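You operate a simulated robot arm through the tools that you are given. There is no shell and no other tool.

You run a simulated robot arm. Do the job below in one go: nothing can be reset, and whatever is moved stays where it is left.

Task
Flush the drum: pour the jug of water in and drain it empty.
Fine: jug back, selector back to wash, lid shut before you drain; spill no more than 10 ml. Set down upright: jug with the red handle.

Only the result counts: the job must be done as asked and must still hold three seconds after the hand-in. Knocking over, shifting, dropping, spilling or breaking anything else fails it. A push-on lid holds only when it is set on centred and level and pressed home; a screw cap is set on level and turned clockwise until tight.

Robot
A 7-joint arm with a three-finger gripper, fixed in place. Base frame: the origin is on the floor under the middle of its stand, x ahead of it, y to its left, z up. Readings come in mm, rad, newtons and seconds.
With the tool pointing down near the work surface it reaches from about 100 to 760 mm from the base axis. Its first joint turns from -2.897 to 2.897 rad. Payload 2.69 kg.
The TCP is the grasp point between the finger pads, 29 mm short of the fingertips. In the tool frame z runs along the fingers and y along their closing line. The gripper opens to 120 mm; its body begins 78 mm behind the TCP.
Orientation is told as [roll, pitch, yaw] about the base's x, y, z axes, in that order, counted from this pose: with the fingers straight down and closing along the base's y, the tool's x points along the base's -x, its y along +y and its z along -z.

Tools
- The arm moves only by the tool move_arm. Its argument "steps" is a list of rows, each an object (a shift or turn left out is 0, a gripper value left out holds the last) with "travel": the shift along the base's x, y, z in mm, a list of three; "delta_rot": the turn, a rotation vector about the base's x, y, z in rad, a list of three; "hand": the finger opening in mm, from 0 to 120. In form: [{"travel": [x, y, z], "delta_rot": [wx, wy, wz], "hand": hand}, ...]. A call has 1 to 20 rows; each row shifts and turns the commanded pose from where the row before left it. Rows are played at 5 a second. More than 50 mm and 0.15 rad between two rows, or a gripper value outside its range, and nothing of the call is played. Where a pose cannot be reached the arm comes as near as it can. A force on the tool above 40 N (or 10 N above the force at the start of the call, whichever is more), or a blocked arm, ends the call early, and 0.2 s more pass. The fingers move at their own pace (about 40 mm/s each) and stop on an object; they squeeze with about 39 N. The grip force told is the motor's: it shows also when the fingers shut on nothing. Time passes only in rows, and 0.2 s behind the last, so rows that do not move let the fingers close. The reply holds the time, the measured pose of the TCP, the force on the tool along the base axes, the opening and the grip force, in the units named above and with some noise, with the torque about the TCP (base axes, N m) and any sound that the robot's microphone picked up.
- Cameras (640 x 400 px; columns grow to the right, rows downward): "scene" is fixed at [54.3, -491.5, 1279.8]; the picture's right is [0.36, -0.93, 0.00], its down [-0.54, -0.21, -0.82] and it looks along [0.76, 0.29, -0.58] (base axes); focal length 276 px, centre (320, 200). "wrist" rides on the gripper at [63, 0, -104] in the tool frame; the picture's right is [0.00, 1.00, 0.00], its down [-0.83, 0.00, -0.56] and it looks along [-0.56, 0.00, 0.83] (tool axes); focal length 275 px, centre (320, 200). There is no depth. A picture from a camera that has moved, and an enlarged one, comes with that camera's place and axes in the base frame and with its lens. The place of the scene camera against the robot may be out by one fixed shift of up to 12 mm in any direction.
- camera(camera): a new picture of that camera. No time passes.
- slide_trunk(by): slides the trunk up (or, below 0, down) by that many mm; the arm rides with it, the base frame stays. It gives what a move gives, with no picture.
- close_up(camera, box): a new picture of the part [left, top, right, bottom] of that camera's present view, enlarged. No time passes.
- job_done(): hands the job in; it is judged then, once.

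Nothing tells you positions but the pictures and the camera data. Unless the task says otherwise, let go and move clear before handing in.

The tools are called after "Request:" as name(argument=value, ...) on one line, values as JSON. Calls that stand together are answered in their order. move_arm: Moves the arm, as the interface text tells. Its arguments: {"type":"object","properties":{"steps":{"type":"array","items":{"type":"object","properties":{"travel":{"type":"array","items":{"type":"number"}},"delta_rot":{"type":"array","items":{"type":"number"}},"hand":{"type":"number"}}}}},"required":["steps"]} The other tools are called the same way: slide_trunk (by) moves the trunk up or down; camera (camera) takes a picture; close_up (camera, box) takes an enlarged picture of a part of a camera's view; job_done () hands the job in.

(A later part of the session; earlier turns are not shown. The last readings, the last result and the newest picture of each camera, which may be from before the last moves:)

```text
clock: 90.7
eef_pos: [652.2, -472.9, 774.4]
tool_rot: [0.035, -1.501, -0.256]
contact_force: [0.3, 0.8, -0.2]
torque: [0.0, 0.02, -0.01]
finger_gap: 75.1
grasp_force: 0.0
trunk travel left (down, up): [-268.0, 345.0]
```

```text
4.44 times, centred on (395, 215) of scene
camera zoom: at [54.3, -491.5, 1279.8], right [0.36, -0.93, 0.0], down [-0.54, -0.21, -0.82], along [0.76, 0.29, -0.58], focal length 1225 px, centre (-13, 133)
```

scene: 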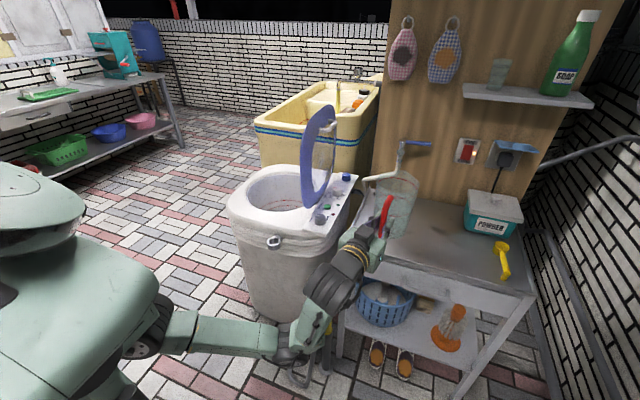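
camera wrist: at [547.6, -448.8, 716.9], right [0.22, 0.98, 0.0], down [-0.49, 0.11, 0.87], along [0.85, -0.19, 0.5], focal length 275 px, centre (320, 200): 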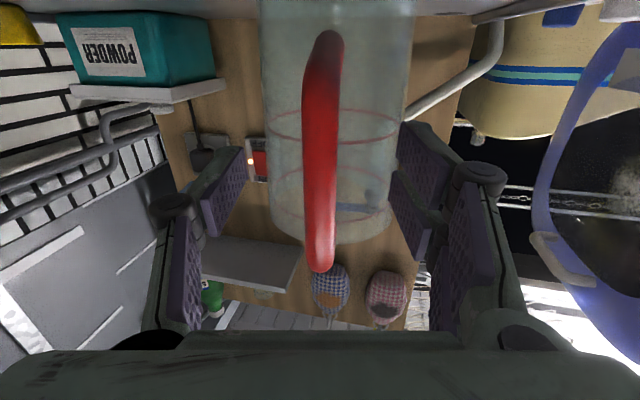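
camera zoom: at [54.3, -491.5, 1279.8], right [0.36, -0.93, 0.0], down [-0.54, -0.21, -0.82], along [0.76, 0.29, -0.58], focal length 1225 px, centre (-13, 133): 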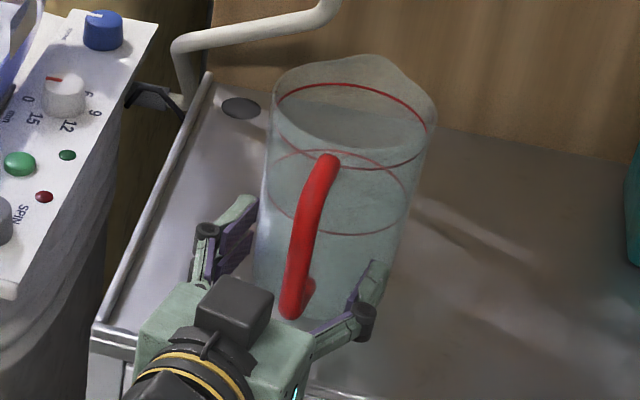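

The jug is back upright in its place and empty. I'm backing the hand out along its axis, then I'll study the lid.

Request:
move_arm(steps=[{"travel": [-8, 1.7, 0]}, {"travel": [-12, 2.6, 0]}, {"travel": [-15, 3.3, 0]}, {"travel": [-15, 3.3, 0]}, {"travel": [-15, 3.3, 0]}, {"travel": [-15, 3.3, 0]}, {"travel": [-15, 3.3, 0]}, {"travel": [-15, 3.3, 0]}, {"travel": [-15, 3.3, 0]}, {}])

Request:
slide_trunk(by=60)

Request:
move_arm(steps=[{"travel": [3, 20, 3], "delta_rot": [0, 0, 0.02]}, {"travel": [3, 25, 3], "delta_rot": [0, 0, 0.02]}, {"travel": [3, 25, 3], "delta_rot": [0, 0, 0.02]}, {"travel": [3, 25, 3], "delta_rot": [0, 0, 0.02]}, {"travel": [3, 25, 3], "delta_rot": [0, 0, 0.02]}, {"travel": [3, 20, 3], "delta_rot": [0, 0, 0.02]}, {}])

Request:
camera(camera="wrist")

Request:
camera(camera="scene")

```text
clock: 92.9
eef_pos: [529.1, -446.2, 772.0]
tool_rot: [0.031, -1.503, -0.251]
contact_force: [0.5, -0.4, 0.6]
torque: [-0.01, 0.03, -0.01]
finger_gap: 75.4
grasp_force: 0.1
trunk travel left (down, up): [-268.0, 345.0]
```

```text
clock: 93.9
eef_pos: [527.8, -446.6, 832.2]
tool_rot: [0.037, -1.502, -0.257]
contact_force: [0.2, -0.9, 0.7]
torque: [0.0, -0.01, 0.02]
finger_gap: 74.9
grasp_force: 0.1
trunk travel left (down, up): [-328.0, 285.0]
```

```text
clock: 95.5
eef_pos: [546.9, -304.3, 850.5]
tool_rot: [0.034, -1.503, -0.135]
contact_force: [-0.3, 0.4, -0.5]
torque: [0.01, -0.02, 0.0]
finger_gap: 75.0
grasp_force: 0.1
trunk travel left (down, up): [-328.0, 285.0]
```

```text
taken
camera wrist: at [439.0, -293.1, 793.2], right [0.1, 0.99, 0.0], down [-0.5, 0.05, 0.87], along [0.86, -0.09, 0.5], focal length 275 px, centre (320, 200)
```

wrist: 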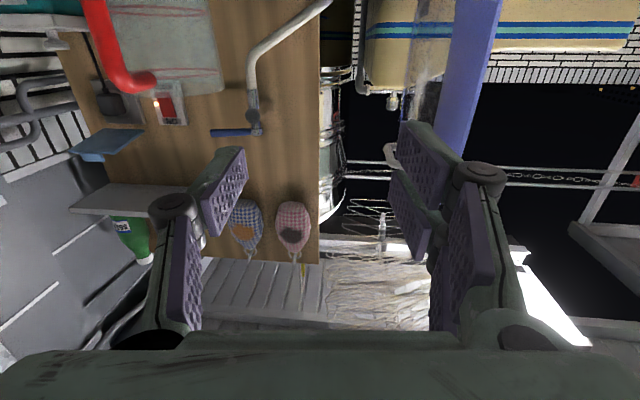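

```text
taken
```

scene: 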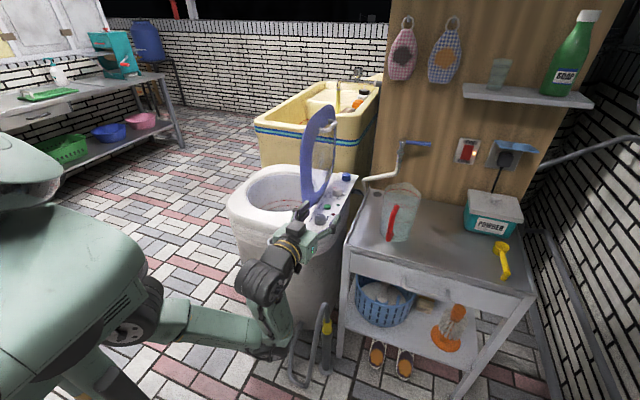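

The jug stands on the table. I'll zoom on the lid from both cameras to get its edge, lean and handle.

Request:
close_up(camera="wrist", box=[380, 0, 540, 130])

Request:
close_up(camera="scene", box=[270, 95, 370, 225])

```text
3.08 times, centred on (460, 65) of wrist
camera zoom: at [439.0, -293.1, 793.2], right [0.1, 0.99, 0.0], down [-0.5, 0.05, 0.87], along [0.86, -0.09, 0.5], focal length 847 px, centre (-111, 615)
```

zoom: 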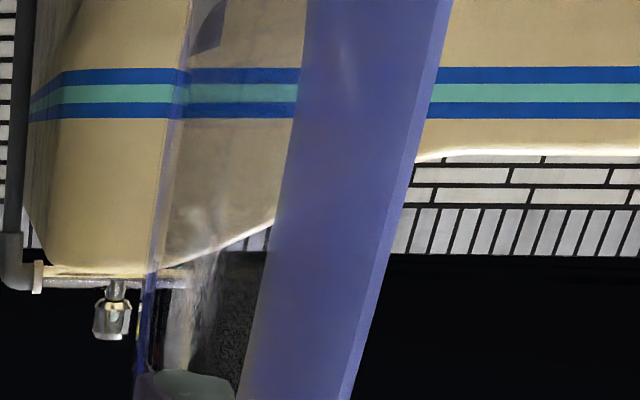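

```text
3.08 times, centred on (320, 160) of scene
camera zoom: at [54.3, -491.5, 1279.8], right [0.36, -0.93, 0.0], down [-0.54, -0.21, -0.82], along [0.76, 0.29, -0.58], focal length 848 px, centre (320, 323)
```

zoom: 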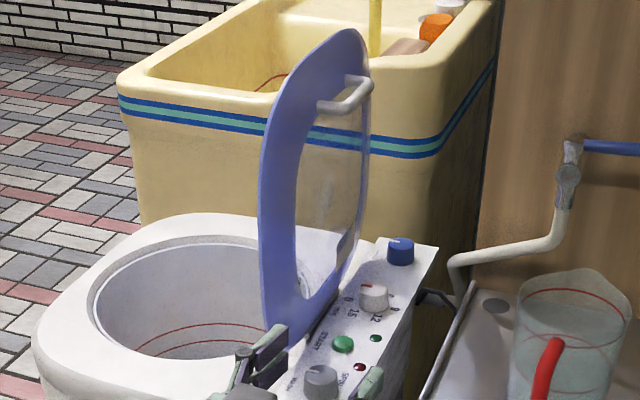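

The lid plate stands near x 711–1050, y≈-180, top near z≈1010, and I need its lean precisely. I'll move to look along its edge.

Request:
move_arm(steps=[{"travel": [3, 15, 5], "delta_rot": [0, 0, 0.015]}, {"travel": [3, 20, 5], "delta_rot": [0, 0, 0.015]}, {"travel": [3, 20, 5], "delta_rot": [0, 0, 0.015]}, {"travel": [3, 20, 5], "delta_rot": [0, 0, 0.015]}, {"travel": [3, 20, 5], "delta_rot": [0, 0, 0.015]}, {"travel": [3, 15, 5], "delta_rot": [0, 0, 0.015]}, {}])

Request:
camera(camera="wrist")

Request:
close_up(camera="wrist", box=[230, 0, 400, 140])

Request:
camera(camera="scene")

```text
clock: 97.1
eef_pos: [569.7, -204.4, 885.8]
tool_rot: [0.037, -1.501, -0.047]
contact_force: [1.0, 1.0, -0.4]
torque: [0.0, -0.04, 0.02]
finger_gap: 75.4
grasp_force: 0.0
out of reach, approached as far as the arm can: row 5, 6
trunk travel left (down, up): [-328.0, 285.0]
```

```text
taken
camera wrist: at [461.3, -202.4, 828.4], right [0.01, 1.0, 0.0], down [-0.5, 0.01, 0.87], along [0.87, -0.01, 0.5], focal length 275 px, centre (320, 200)
```

wrist: 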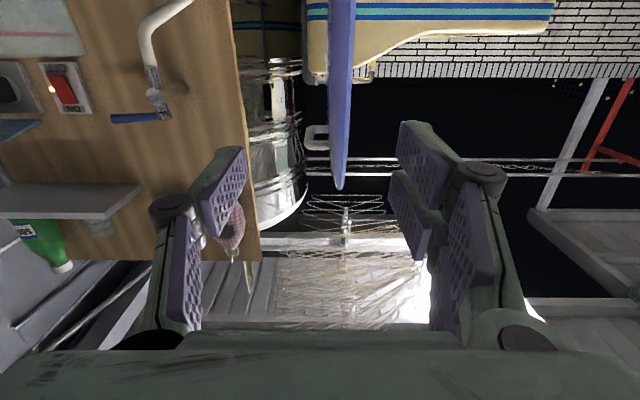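

```text
2.86 times, centred on (315, 70) of wrist
camera zoom: at [461.3, -202.4, 828.4], right [0.01, 1.0, 0.0], down [-0.5, 0.01, 0.87], along [0.87, -0.01, 0.5], focal length 786 px, centre (334, 571)
```

zoom: 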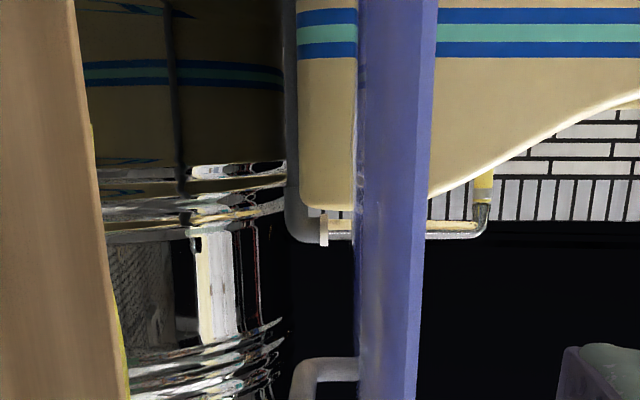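

```text
taken
```

scene: 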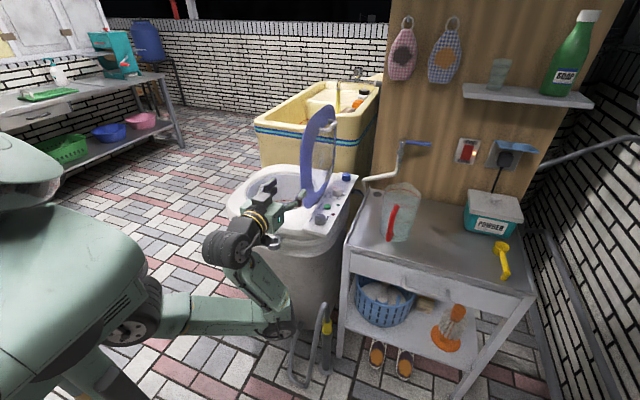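

The lid plate is vertical, at y from -193 to -178, with its front edge near x=711–715. I'll open the hand to 100 mm and slide it over the front edge so the lid is caged between thumb and fingers.

Request:
move_arm(steps=[{"travel": [10, 4, 0], "hand": 100}, {"travel": [20, 5, 0]}, {"travel": [20, 5, 0]}, {"travel": [20, 3, 0]}, {"travel": [15, 0, 0]}, {"travel": [15, 0, 0]}, {}])

Request:
camera(camera="wrist")

Request:
camera(camera="scene")

```text
clock: 98.7
eef_pos: [667.4, -185.7, 884.3]
tool_rot: [0.032, -1.502, -0.045]
contact_force: [-0.3, -0.1, 0.3]
torque: [0.01, -0.03, 0.01]
finger_gap: 99.9
grasp_force: 0.1
trunk travel left (down, up): [-328.0, 285.0]
```

```text
taken
camera wrist: at [559.3, -184.5, 828.4], right [0.01, 1.0, 0.0], down [-0.5, 0.01, 0.87], along [0.87, -0.01, 0.5], focal length 275 px, centre (320, 200)
```

wrist: 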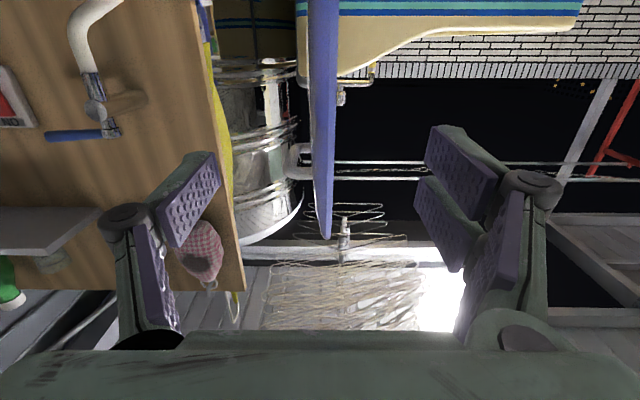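

```text
taken
```

scene: 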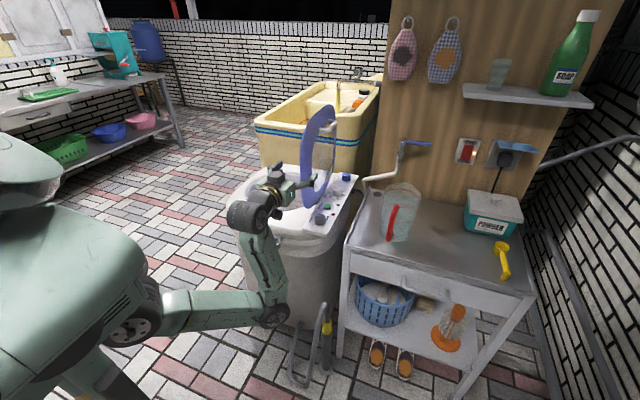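

The lid sits centred between the fingers. Advancing 50 mm more so they overlap the front edge.

Request:
move_arm(steps=[{"travel": [12, 0, 0]}, {"travel": [13, 0, 0]}, {"travel": [13, 0, 0]}, {"travel": [12, 0, 0]}, {}])

Request:
camera(camera="wrist")

Request:
close_up(camera="scene", box=[220, 90, 380, 260])

```text
clock: 99.9
eef_pos: [718.1, -186.8, 885.9]
tool_rot: [0.032, -1.503, -0.042]
contact_force: [0.0, -0.1, 1.0]
torque: [0.04, -0.03, -0.01]
finger_gap: 99.8
grasp_force: 0.1
trunk travel left (down, up): [-328.0, 285.0]
```

```text
taken
camera wrist: at [610.6, -184.6, 828.9], right [0.01, 1.0, 0.0], down [-0.5, 0.01, 0.87], along [0.87, -0.01, 0.5], focal length 275 px, centre (320, 200)
```

wrist: 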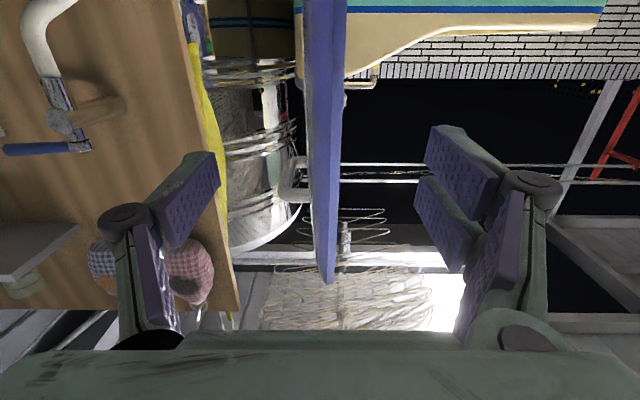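

```text
2.35 times, centred on (300, 175) of scene
camera zoom: at [54.3, -491.5, 1279.8], right [0.36, -0.93, 0.0], down [-0.54, -0.21, -0.82], along [0.76, 0.29, -0.58], focal length 648 px, centre (367, 259)
```

zoom: 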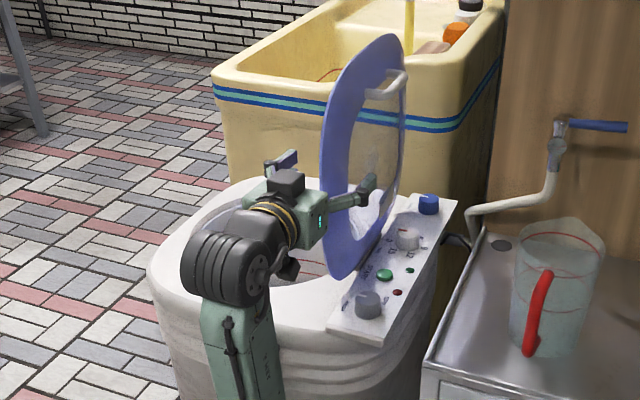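

The thumb is behind the lid and the fingers are in front. I'm pushing the lid towards closing along its arc, rolling the hand with it.

Request:
move_arm(steps=[{"travel": [0, 14.4, -0.5], "delta_rot": [-0.07, 0, 0]}, {"travel": [0, 14.3, -1.5], "delta_rot": [-0.07, 0, 0]}, {"travel": [0, 14.1, -2.5], "delta_rot": [-0.07, 0, 0]}, {"travel": [0, 14, -3.5], "delta_rot": [-0.07, 0, 0]}, {"travel": [0, 13.7, -4.4], "delta_rot": [-0.07, 0, 0]}, {}])

Request:
camera(camera="wrist")

Request:
close_up(camera="scene", box=[220, 90, 380, 260])

```text
clock: 101.3
eef_pos: [717.2, -114.8, 873.3]
tool_rot: [-1.397, -1.217, 1.374]
contact_force: [-1.0, -0.6, 0.2]
torque: [0.0, 0.0, -0.02]
finger_gap: 100.2
grasp_force: 0.1
trunk travel left (down, up): [-328.0, 285.0]
```

```text
taken
camera wrist: at [609.2, -131.4, 818.3], right [0.01, 0.94, -0.35], down [-0.5, 0.31, 0.81], along [0.87, 0.16, 0.47], focal length 275 px, centre (320, 200)
```

wrist: 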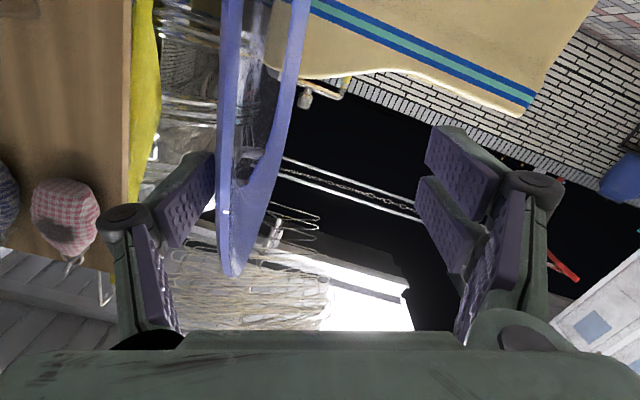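

```text
2.35 times, centred on (300, 175) of scene
camera zoom: at [54.3, -491.5, 1279.8], right [0.36, -0.93, 0.0], down [-0.54, -0.21, -0.82], along [0.76, 0.29, -0.58], focal length 648 px, centre (367, 259)
```

zoom: 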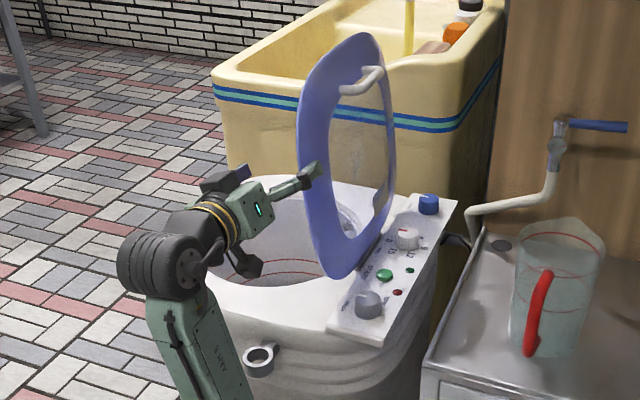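

The lid follows the thumb and doesn't fall away, so the hinge has some drag. Continuing along the arc.

Request:
move_arm(steps=[{"travel": [0, 19.8, -8.4], "delta_rot": [-0.1, 0, 0]}, {"travel": [0, 18.9, -10.5], "delta_rot": [-0.1, 0, 0]}, {"travel": [0, 17.6, -12.4], "delta_rot": [-0.1, 0, 0]}, {"travel": [0, 16.3, -14.1], "delta_rot": [-0.1, 0, 0]}, {}])

Request:
camera(camera="wrist")

Request:
close_up(camera="scene", box=[220, 90, 380, 260])

```text
clock: 102.5
eef_pos: [718.3, -42.9, 826.9]
tool_rot: [-1.508, -0.82, 1.472]
contact_force: [-1.3, -0.6, -0.6]
torque: [0.01, -0.02, -0.01]
finger_gap: 100.1
grasp_force: 0.0
trunk travel left (down, up): [-328.0, 285.0]
```

```text
taken
camera wrist: at [611.1, -79.4, 784.8], right [0.01, 0.73, -0.68], down [-0.5, 0.6, 0.63], along [0.87, 0.33, 0.37], focal length 275 px, centre (320, 200)
```

wrist: 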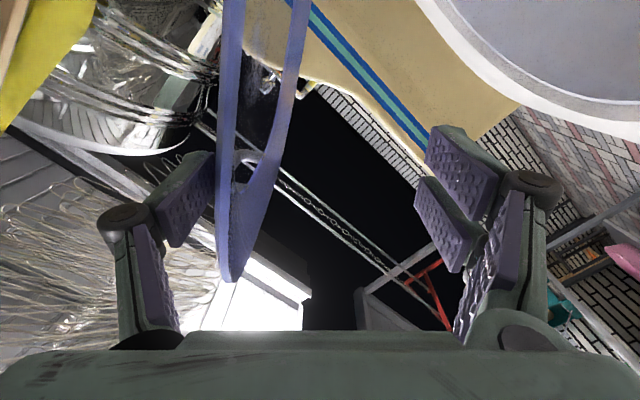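

```text
2.35 times, centred on (300, 175) of scene
camera zoom: at [54.3, -491.5, 1279.8], right [0.36, -0.93, 0.0], down [-0.54, -0.21, -0.82], along [0.76, 0.29, -0.58], focal length 648 px, centre (367, 259)
```

zoom: 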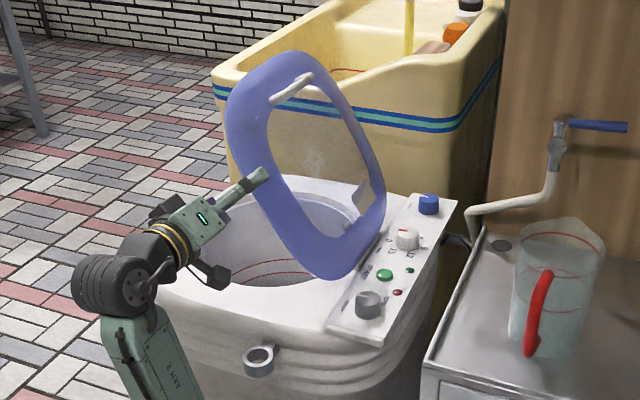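

Going well; the lid stays wherever it's pushed. Another 18° or so, then I'll withdraw and finish by pressing from above.

Request:
move_arm(steps=[{"travel": [0, 14.7, -15.8], "delta_rot": [-0.1, 0, 0]}, {"travel": [0, 13, -17.2], "delta_rot": [-0.1, 0, 0]}, {"travel": [0, 11.1, -18.5], "delta_rot": [-0.1, 0, 0]}, {}])

Request:
camera(camera="wrist")

Request:
close_up(camera="scene", box=[220, 90, 380, 260])

```text
clock: 103.5
eef_pos: [734.8, -2.7, 778.8]
tool_rot: [-1.542, -0.522, 1.492]
contact_force: [0.0, -0.7, 1.0]
torque: [-0.01, -0.02, 0.01]
finger_gap: 100.0
grasp_force: 0.1
out of reach, approached as far as the arm can: row 1, 2
trunk travel left (down, up): [-328.0, 285.0]
```

```text
taken
camera wrist: at [624.7, -51.5, 748.9], right [0.01, 0.49, -0.87], down [-0.5, 0.76, 0.42], along [0.87, 0.43, 0.25], focal length 275 px, centre (320, 200)
```

wrist: 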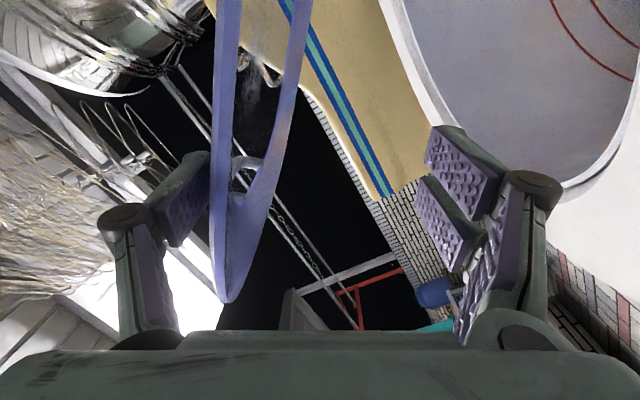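

```text
2.35 times, centred on (300, 175) of scene
camera zoom: at [54.3, -491.5, 1279.8], right [0.36, -0.93, 0.0], down [-0.54, -0.21, -0.82], along [0.76, 0.29, -0.58], focal length 648 px, centre (367, 259)
```

zoom: 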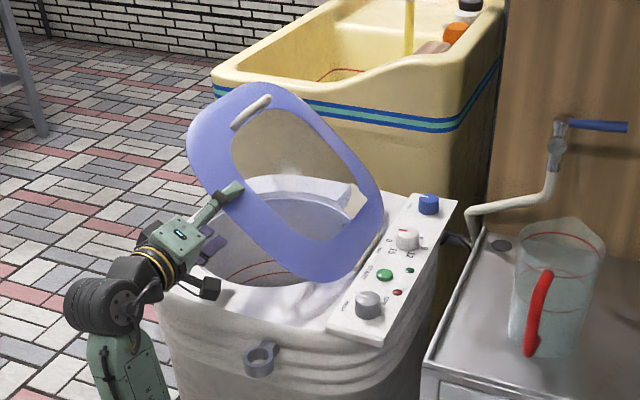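

The lid is about 50° down from vertical. Now I'll slide the hand straight back out of the cage, then raise the trunk.

Request:
move_arm(steps=[{"travel": [-2, -3, 3]}, {"travel": [-14, -1, 1]}, {"travel": [-16, 0, 1]}, {"travel": [-16, 0, 1]}, {"travel": [-16, 0, 1]}, {"travel": [-16, 0, 1]}, {"travel": [-14, 0, 1]}, {}])

Request:
camera(camera="scene")

Request:
camera(camera="wrist")

```text
clock: 105.3
eef_pos: [730.4, -5.9, 795.4]
tool_rot: [-1.541, -0.523, 1.492]
contact_force: [0.1, -0.4, 0.4]
torque: [0.03, -0.03, -0.04]
finger_gap: 99.7
grasp_force: 0.1
out of reach, approached as far as the arm can: row 1, 2, 3, 4, 5, 6, 7
trunk travel left (down, up): [-328.0, 285.0]
```

```text
taken
```

scene: 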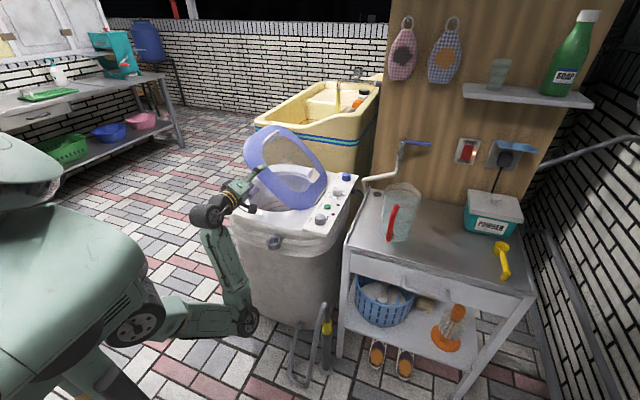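

```text
taken
camera wrist: at [622.2, -52.8, 765.2], right [0.01, 0.5, -0.87], down [-0.5, 0.76, 0.42], along [0.87, 0.43, 0.26], focal length 275 px, centre (320, 200)
```

wrist: 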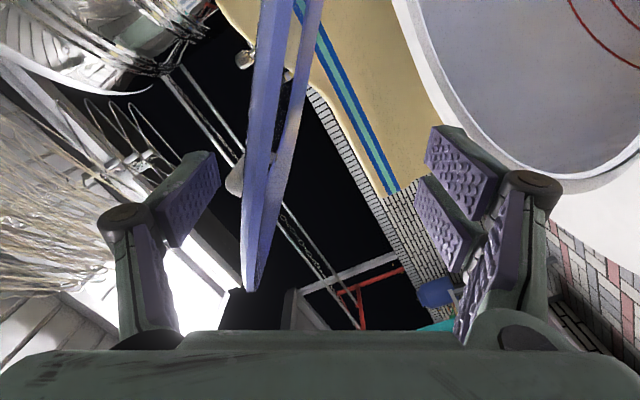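

The arm can't fold straight back in this pose because the wrist is too close in. Tilting the tool downwards frees the wrist, so I'll pitch down gradually while backing up and away; the 100 mm gap leaves room around the lid edge.

Request:
move_arm(steps=[{"travel": [-2, 0, 2], "delta_rot": [0, 0.08, 0]}, {"travel": [-4, 0, 2], "delta_rot": [0, 0.08, 0]}, {"travel": [-6, 0, 3], "delta_rot": [0, 0.08, 0]}, {"travel": [-8, 0, 4], "delta_rot": [0, 0.08, 0]}, {}])

Request:
camera(camera="wrist")

Request:
close_up(camera="scene", box=[180, 90, 380, 290])

```text
clock: 106.5
eef_pos: [711.0, -8.3, 805.3]
tool_rot: [-1.183, -0.47, 1.318]
contact_force: [0.1, -0.3, -1.0]
torque: [0.0, 0.01, 0.06]
finger_gap: 100.1
grasp_force: 0.1
trunk travel left (down, up): [-328.0, 285.0]
```

```text
taken
camera wrist: at [598.8, -54.3, 811.4], right [-0.26, 0.5, -0.83], down [-0.34, 0.76, 0.56], along [0.9, 0.43, -0.03], focal length 275 px, centre (320, 200)
```

wrist: 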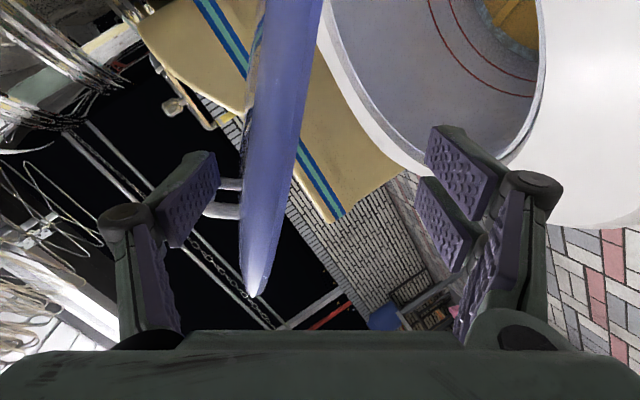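

```text
2.00 times, centred on (280, 190) of scene
camera zoom: at [54.3, -491.5, 1279.8], right [0.36, -0.93, 0.0], down [-0.54, -0.21, -0.82], along [0.76, 0.29, -0.58], focal length 551 px, centre (400, 220)
```

zoom: 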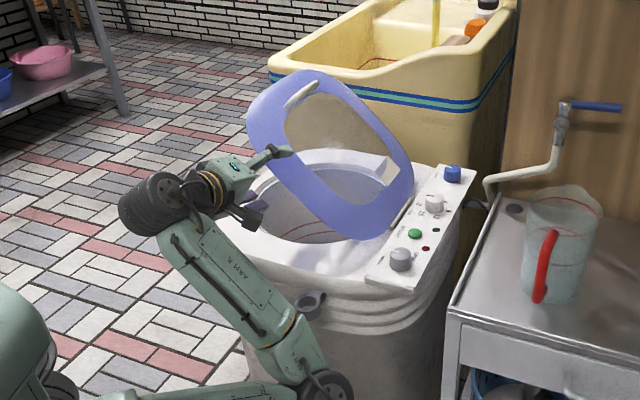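

It's moving freely now. Continuing to pitch down and back away until the fingers are clear of the lid edge.

Request:
move_arm(steps=[{"travel": [-10, 0, 5], "delta_rot": [0, 0.08, 0]}, {"travel": [-10, 0, 6], "delta_rot": [0, 0.08, 0]}, {"travel": [-12, 0, 7], "delta_rot": [0, 0.08, 0]}, {"travel": [-12, 0, 8], "delta_rot": [0, 0.08, 0]}, {"travel": [-12, 0, 10], "delta_rot": [0, 0.06, 0]}, {"travel": [-12, 0, 12]}, {}])

Request:
camera(camera="wrist")

Request:
camera(camera="scene")

```text
clock: 108.1
eef_pos: [643.9, -7.5, 852.8]
tool_rot: [-0.793, -0.345, 1.162]
contact_force: [-0.1, -0.2, 0.8]
torque: [0.0, 0.0, -0.04]
finger_gap: 99.9
grasp_force: 0.0
trunk travel left (down, up): [-328.0, 285.0]
```

```text
taken
camera wrist: at [542.0, -54.2, 900.1], right [-0.55, 0.5, -0.67], down [-0.11, 0.76, 0.65], along [0.83, 0.43, -0.36], focal length 275 px, centre (320, 200)
```

wrist: 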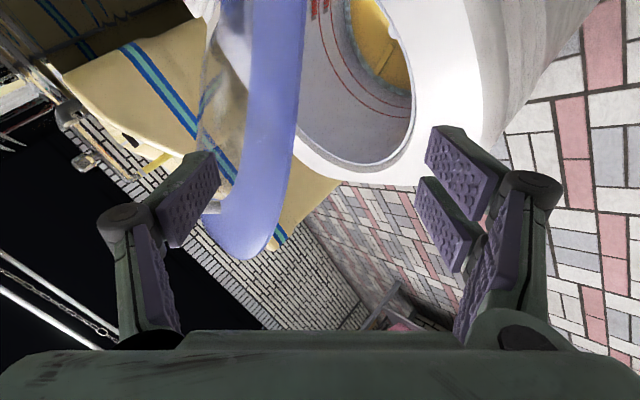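

```text
taken
```

scene: 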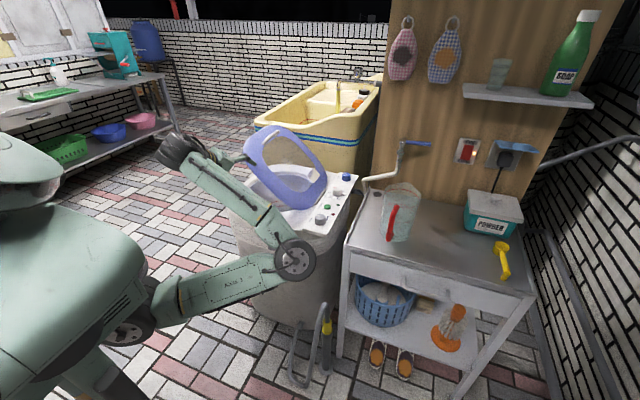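

The hand is clear of the lid. I'll close the fingers into a fist, go up over the lid, and come down on it near its free edge.

Request:
move_arm(steps=[{"travel": [-3, 5, 20], "hand": 0}, {"travel": [-2, 5, 25]}, {"travel": [0, 8, 25]}, {"travel": [5, 8, 25]}, {"travel": [10, 8, 20]}, {"travel": [15, 8, 15]}, {"travel": [20, 6, 0]}, {"travel": [20, 4, 0]}, {"travel": [20, 0, 0]}, {"travel": [10, 0, 0]}, {}])

Request:
camera(camera="wrist")

Request:
close_up(camera="scene", box=[180, 90, 380, 290])

```text
clock: 110.5
eef_pos: [737.5, 44.4, 982.6]
tool_rot: [-0.792, -0.345, 1.162]
contact_force: [0.0, -0.1, 0.4]
torque: [0.0, -0.02, 0.0]
finger_gap: 0.1
grasp_force: 28.4
trunk travel left (down, up): [-328.0, 285.0]
```

```text
taken
camera wrist: at [635.6, -2.6, 1029.6], right [-0.55, 0.5, -0.67], down [-0.11, 0.76, 0.65], along [0.83, 0.43, -0.36], focal length 275 px, centre (320, 200)
```

wrist: 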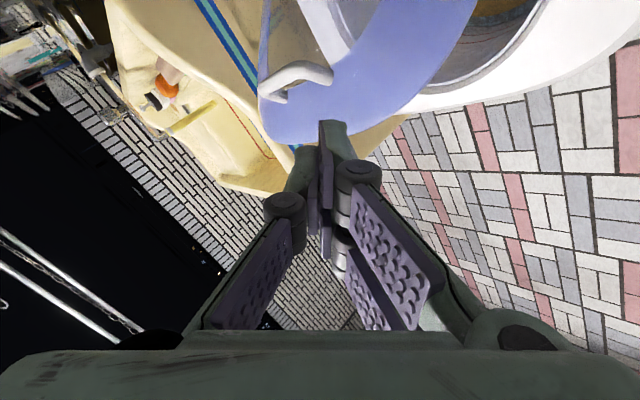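

```text
2.00 times, centred on (280, 190) of scene
camera zoom: at [54.3, -491.5, 1279.8], right [0.36, -0.93, 0.0], down [-0.54, -0.21, -0.82], along [0.76, 0.29, -0.58], focal length 551 px, centre (400, 220)
```

zoom: 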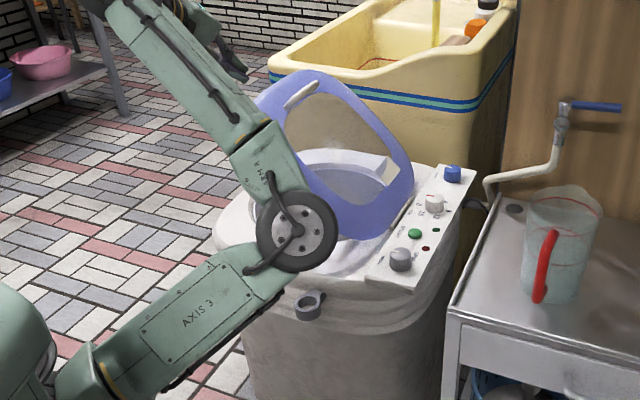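

The tip should land well inside the lid frame, so I'll shift to y≈-5 and descend, watching the force.

Request:
move_arm(steps=[{"travel": [4, -25, 0]}, {"travel": [4, -25, -10]}, {"travel": [0, 0, -25]}, {"travel": [0, 0, -25]}, {"travel": [0, 0, -25]}, {"travel": [0, 0, -20]}, {"travel": [0, 0, -12]}, {"travel": [0, 0, -12]}, {"travel": [0, 0, -12]}, {}])

Request:
camera(camera="wrist")

Request:
close_up(camera="scene", box=[180, 90, 380, 290])

```text
clock: 112.7
eef_pos: [746.4, -6.2, 840.7]
tool_rot: [-0.792, -0.345, 1.163]
contact_force: [0.5, -0.8, 0.0]
torque: [-0.05, -0.01, -0.03]
finger_gap: 0.0
grasp_force: 28.5
trunk travel left (down, up): [-328.0, 285.0]
```

```text
taken
camera wrist: at [645.2, -53.1, 888.5], right [-0.55, 0.5, -0.67], down [-0.11, 0.76, 0.65], along [0.83, 0.43, -0.36], focal length 275 px, centre (320, 200)
```

wrist: 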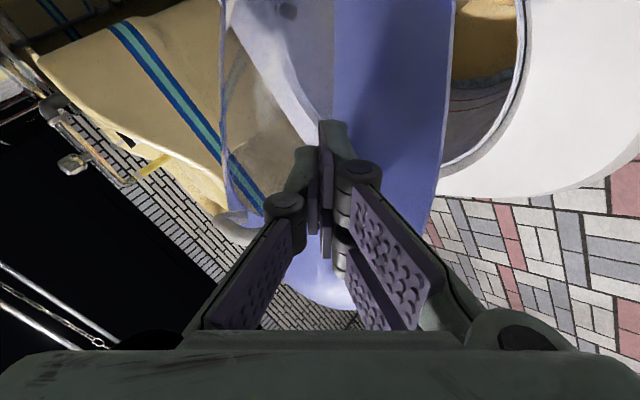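

```text
2.00 times, centred on (280, 190) of scene
camera zoom: at [54.3, -491.5, 1279.8], right [0.36, -0.93, 0.0], down [-0.54, -0.21, -0.82], along [0.76, 0.29, -0.58], focal length 551 px, centre (400, 220)
```

zoom: 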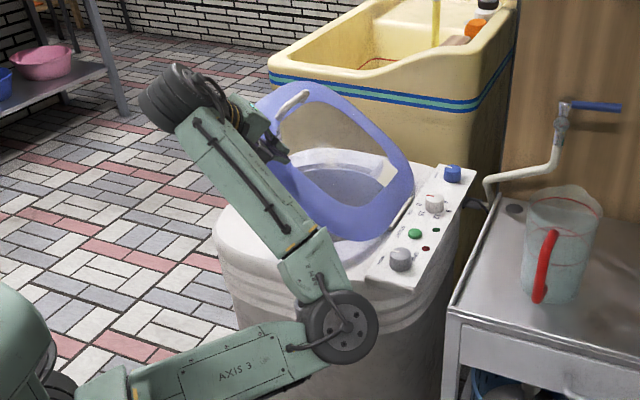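

Contact made and the lid is moving down under the fist. Continuing.

Request:
move_arm(steps=[{"travel": [0, 0, -12]}, {"travel": [0, 0, -12]}, {"travel": [0, 0, -12]}, {"travel": [0, 0, -12]}, {"travel": [0, 0, -12]}, {"travel": [0, 0, -10]}, {}])

Request:
camera(camera="wrist")

Request:
close_up(camera="scene", box=[180, 90, 380, 290])

```text
clock: 114.3
eef_pos: [746.7, -5.7, 771.3]
tool_rot: [-0.793, -0.346, 1.163]
contact_force: [0.0, -0.1, 0.4]
torque: [-0.01, -0.03, 0.0]
finger_gap: 0.1
grasp_force: 28.6
trunk travel left (down, up): [-328.0, 285.0]
```

```text
taken
camera wrist: at [645.2, -53.1, 818.6], right [-0.55, 0.5, -0.67], down [-0.11, 0.76, 0.65], along [0.83, 0.43, -0.36], focal length 275 px, centre (320, 200)
```

wrist: 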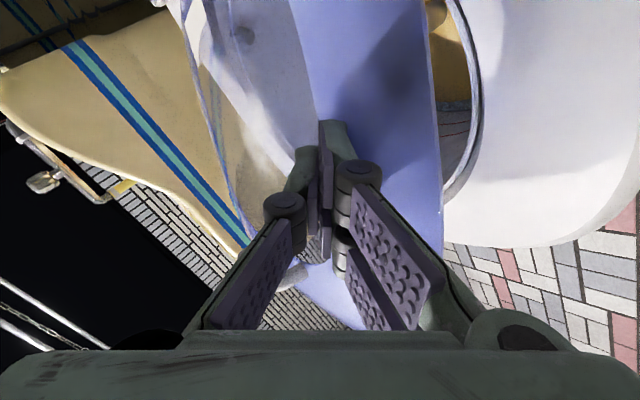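

```text
2.00 times, centred on (280, 190) of scene
camera zoom: at [54.3, -491.5, 1279.8], right [0.36, -0.93, 0.0], down [-0.54, -0.21, -0.82], along [0.76, 0.29, -0.58], focal length 551 px, centre (400, 220)
```

zoom: 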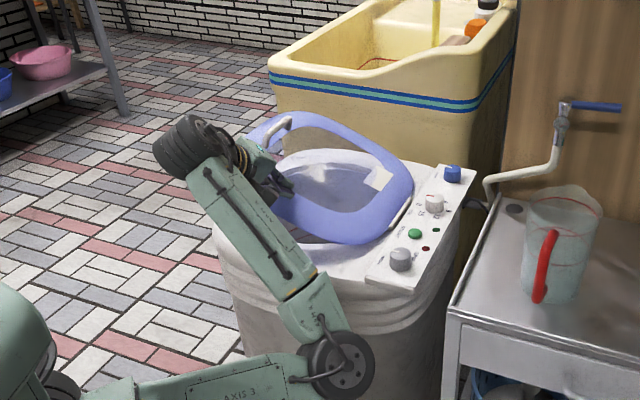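

The lid is about 25° from shut. Continuing down in smaller steps until it seats.

Request:
move_arm(steps=[{"travel": [0, 0, -12]}, {"travel": [0, 0, -12]}, {"travel": [0, 0, -10]}, {"travel": [0, 0, -8]}, {"travel": [0, 0, -6]}, {}])

Request:
camera(camera="wrist")

Request:
close_up(camera="scene", box=[180, 90, 380, 290])

```text
clock: 115.7
eef_pos: [744.6, -5.3, 724.6]
tool_rot: [-0.794, -0.344, 1.162]
contact_force: [0.3, -0.5, 0.2]
torque: [-0.03, 0.02, 0.01]
finger_gap: 0.1
grasp_force: 28.2
trunk travel left (down, up): [-328.0, 285.0]
```

```text
taken
camera wrist: at [644.6, -52.5, 771.2], right [-0.55, 0.5, -0.67], down [-0.11, 0.76, 0.65], along [0.83, 0.43, -0.36], focal length 275 px, centre (320, 200)
```

wrist: 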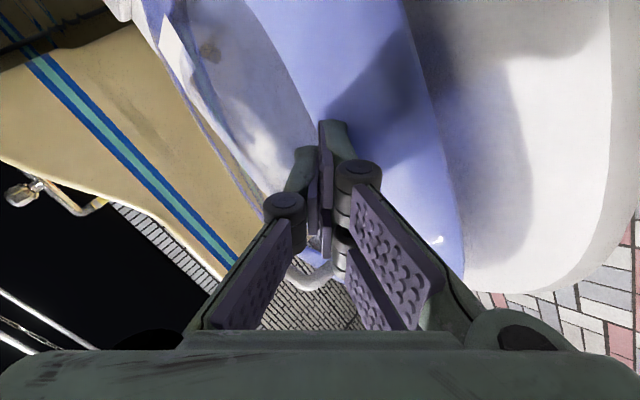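

```text
2.00 times, centred on (280, 190) of scene
camera zoom: at [54.3, -491.5, 1279.8], right [0.36, -0.93, 0.0], down [-0.54, -0.21, -0.82], along [0.76, 0.29, -0.58], focal length 551 px, centre (400, 220)
```

zoom: 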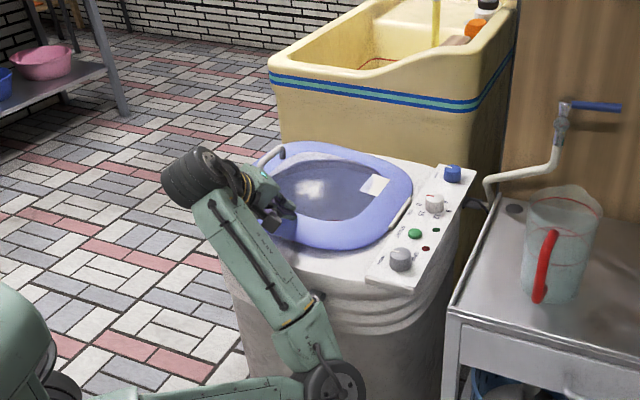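

Almost shut. Pressing gently until I feel it bottom out.

Request:
move_arm(steps=[{"travel": [0, 0, -5]}, {"travel": [0, 0, -5]}, {"travel": [0, 0, -4]}, {"travel": [0, 0, -4]}, {"travel": [0, 0, -3]}, {"travel": [0, 0, -3]}, {}])

Request:
camera(camera="wrist")

Request:
close_up(camera="scene", box=[220, 130, 370, 250])

```text
clock: 117.3
eef_pos: [744.8, -6.5, 704.1]
tool_rot: [-0.804, -0.349, 1.166]
contact_force: [5.8, 2.3, 29.3]
torque: [-0.4, -0.31, 0.14]
finger_gap: 0.0
grasp_force: 28.6
trunk travel left (down, up): [-328.0, 285.0]
```

```text
taken
camera wrist: at [643.6, -53.0, 750.3], right [-0.54, 0.5, -0.68], down [-0.11, 0.76, 0.64], along [0.83, 0.43, -0.35], focal length 275 px, centre (320, 200)
```

wrist: 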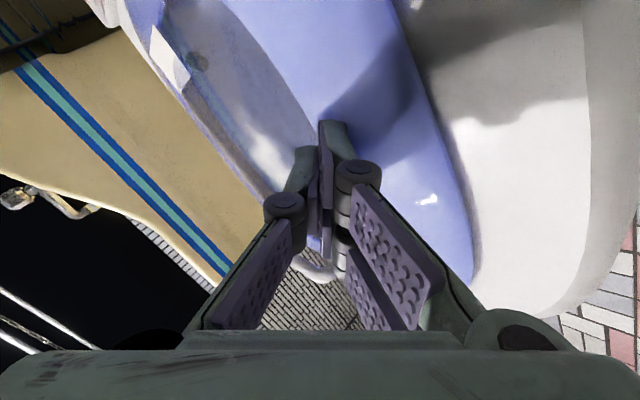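

```text
3.33 times, centred on (295, 190) of scene
camera zoom: at [54.3, -491.5, 1279.8], right [0.36, -0.93, 0.0], down [-0.54, -0.21, -0.82], along [0.76, 0.29, -0.58], focal length 919 px, centre (403, 233)
```

zoom: 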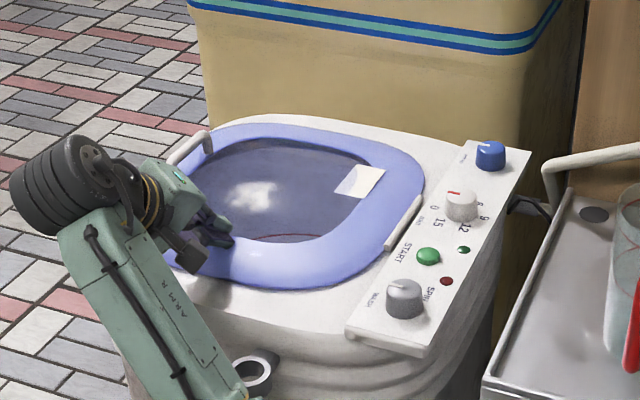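

The lid is down and seated, pressing at 29 N with its top at z≈685. I'll lift off and confirm it stays shut.

Request:
move_arm(steps=[{"travel": [0, 0, 6]}, {"travel": [0, 0, 15]}, {"travel": [0, 0, 25]}, {"travel": [0, 0, 25]}, {"travel": [0, 0, 25]}, {"travel": [0, 0, 25]}, {"travel": [0, 0, 25]}, {}])

Request:
close_up(camera="scene", box=[220, 130, 370, 250])

Request:
camera(camera="wrist")

```text
clock: 119.1
eef_pos: [745.6, -5.2, 848.1]
tool_rot: [-0.791, -0.346, 1.162]
contact_force: [1.0, 0.5, -0.9]
torque: [-0.01, 0.02, 0.02]
finger_gap: 0.0
grasp_force: 28.4
trunk travel left (down, up): [-328.0, 285.0]
```

```text
3.33 times, centred on (295, 190) of scene
camera zoom: at [54.3, -491.5, 1279.8], right [0.36, -0.93, 0.0], down [-0.54, -0.21, -0.82], along [0.76, 0.29, -0.58], focal length 919 px, centre (403, 233)
```

zoom: 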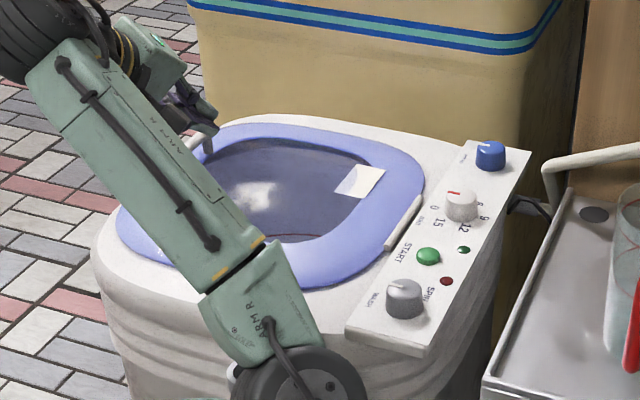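

```text
taken
camera wrist: at [644.1, -53.1, 893.8], right [-0.55, 0.5, -0.67], down [-0.11, 0.76, 0.65], along [0.83, 0.43, -0.36], focal length 275 px, centre (320, 200)
```

wrist: 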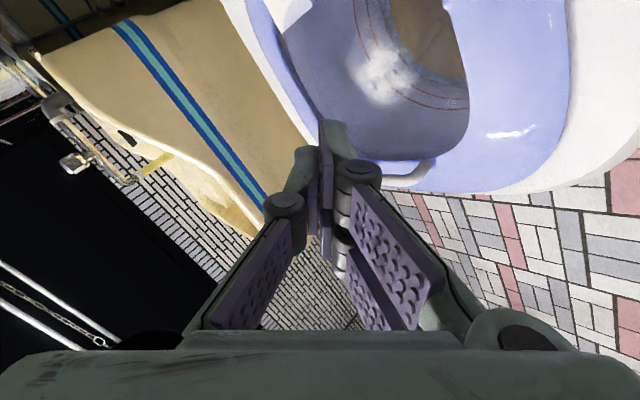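

The lid stays shut. Next I'll turn the hand towards pointing down, move over the selector knob at about (728, -241), and open the fingers to 60 mm.

Request:
move_arm(steps=[{"travel": [-2, -25, 5], "delta_rot": [0.0155, 0.1054, 0.0099]}, {"travel": [-2, -28, 0], "delta_rot": [0.0155, 0.1054, 0.0099]}, {"travel": [-2, -30, 0], "delta_rot": [0.0155, 0.1054, 0.0099]}, {"travel": [-2, -30, 0], "delta_rot": [0.0155, 0.1054, 0.0099]}, {"travel": [-2, -30, 0], "delta_rot": [0.0155, 0.1054, 0.0099]}, {"travel": [-2, -30, 0], "delta_rot": [0.0155, 0.1054, 0.0099], "hand": 60}, {"travel": [-2, -30, 0]}, {"travel": [-2, -33, 0]}, {}])

Request:
camera(camera="wrist")

Request:
camera(camera="scene")

```text
clock: 121.1
eef_pos: [727.6, -241.9, 849.4]
tool_rot: [-0.165, -0.143, 1.066]
contact_force: [0.1, 0.5, -0.2]
torque: [0.0, 0.02, 0.0]
finger_gap: 59.9
grasp_force: 0.1
trunk travel left (down, up): [-328.0, 285.0]
```

```text
taken
camera wrist: at [676.1, -301.0, 941.6], right [-0.85, 0.49, -0.16], down [0.28, 0.7, 0.66], along [0.44, 0.52, -0.73], focal length 275 px, centre (320, 200)
```

wrist: 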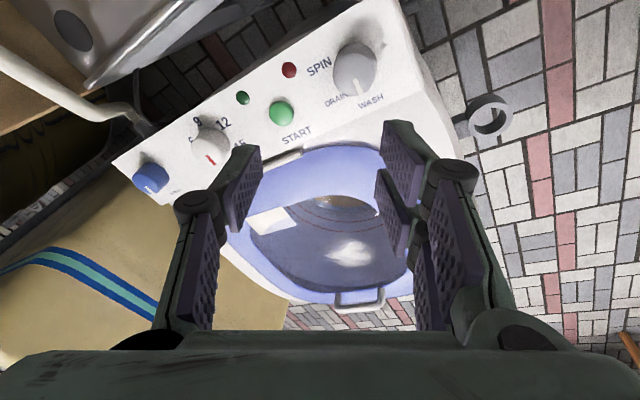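

```text
taken
```

scene: 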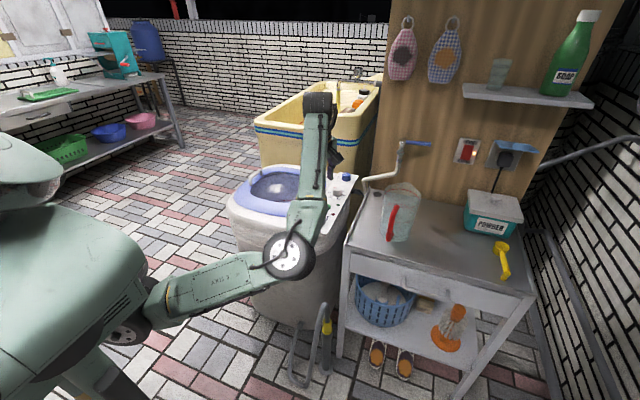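

The selector is clearly visible with its pointer at WASH. A zoom will give its exact position.

Request:
close_up(camera="wrist", box=[300, 20, 420, 120])

Request:
close_up(camera="wrist", box=[230, 170, 430, 310])

Request:
close_up(camera="scene", box=[290, 160, 380, 250])

```text
4.00 times, centred on (360, 70) of wrist
camera zoom: at [676.1, -301.0, 941.6], right [-0.85, 0.49, -0.16], down [0.28, 0.7, 0.66], along [0.44, 0.52, -0.73], focal length 1101 px, centre (160, 720)
```

zoom: 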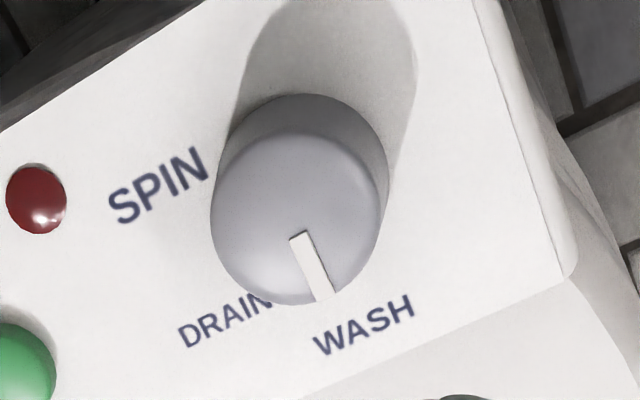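

```text
2.86 times, centred on (330, 240) of wrist
camera zoom: at [676.1, -301.0, 941.6], right [-0.85, 0.49, -0.16], down [0.28, 0.7, 0.66], along [0.44, 0.52, -0.73], focal length 786 px, centre (291, 86)
```

zoom: 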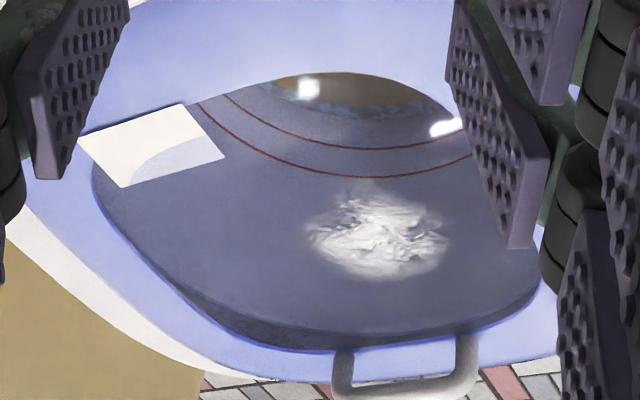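

```text
4.44 times, centred on (335, 205) of scene
camera zoom: at [54.3, -491.5, 1279.8], right [0.36, -0.93, 0.0], down [-0.54, -0.21, -0.82], along [0.76, 0.29, -0.58], focal length 1225 px, centre (253, 178)
```

zoom: 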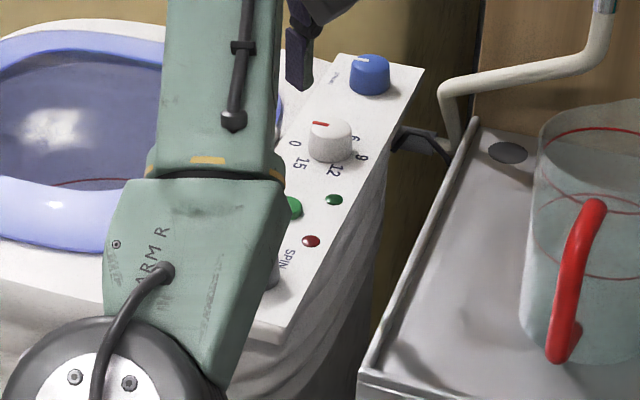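

The knob axis is at (722, -241.5), radius 17.5 mm, from z≈680 to 705. I'll reduce the tool tilt to about 4°, raise the trunk for reach, and descend around the knob.

Request:
slide_trunk(by=100)

Request:
move_arm(steps=[{"travel": [-1.5, 0, -10], "delta_rot": [-0.0145, 0.0685, 0], "hand": 54}, {"travel": [-1.5, 0, -20], "delta_rot": [-0.0145, 0.0685, 0]}, {"travel": [-1.5, 0, -30]}, {"travel": [-1.3, 0, -30]}, {"travel": [-1, 0, -30]}, {"travel": [0, 0, -30]}, {"travel": [0, 0, -20]}, {}])

Request:
camera(camera="wrist")

Request:
camera(camera="scene")

```text
clock: 122.4
eef_pos: [727.2, -241.2, 948.9]
tool_rot: [-0.165, -0.142, 1.067]
contact_force: [-0.2, 0.6, -0.3]
torque: [-0.02, -0.02, -0.01]
finger_gap: 59.9
grasp_force: 0.1
trunk travel left (down, up): [-428.0, 185.0]
```

```text
clock: 124.2
eef_pos: [720.2, -241.8, 781.0]
tool_rot: [-0.06, -0.052, 1.056]
contact_force: [-0.1, 0.0, 0.6]
torque: [-0.01, 0.04, -0.01]
finger_gap: 54.1
grasp_force: 0.1
trunk travel left (down, up): [-428.0, 185.0]
```

```text
taken
camera wrist: at [681.8, -296.9, 880.9], right [-0.87, 0.49, -0.06], down [0.36, 0.72, 0.6], along [0.34, 0.5, -0.8], focal length 275 px, centre (320, 200)
```

wrist: 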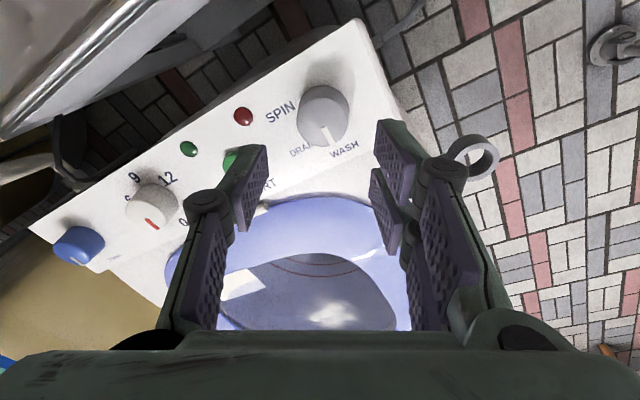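

```text
taken
```

scene: 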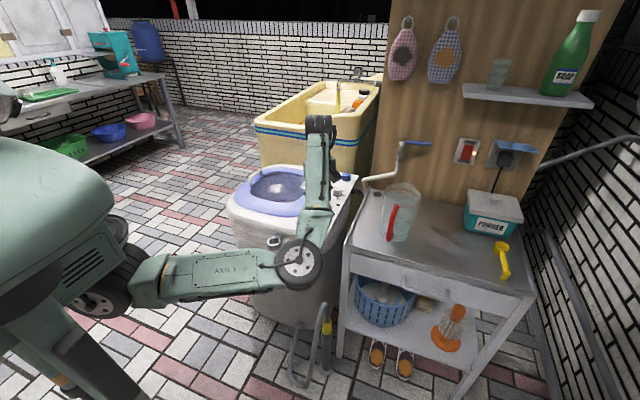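

Request:
close_up(camera="wrist", box=[270, 70, 390, 170])

```text
4.00 times, centred on (330, 120) of wrist
camera zoom: at [681.8, -296.9, 880.9], right [-0.87, 0.49, -0.06], down [0.36, 0.72, 0.6], along [0.34, 0.5, -0.8], focal length 1101 px, centre (280, 520)
```

zoom: 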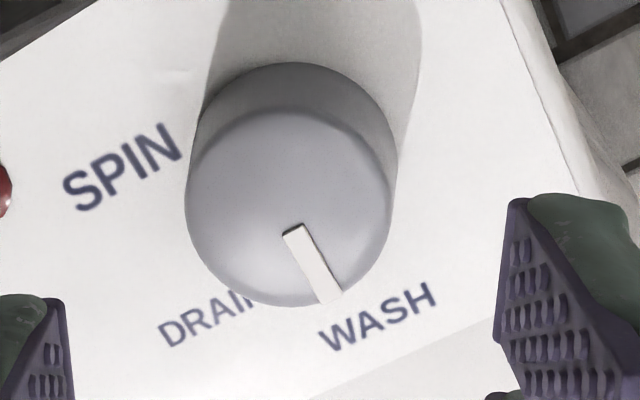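

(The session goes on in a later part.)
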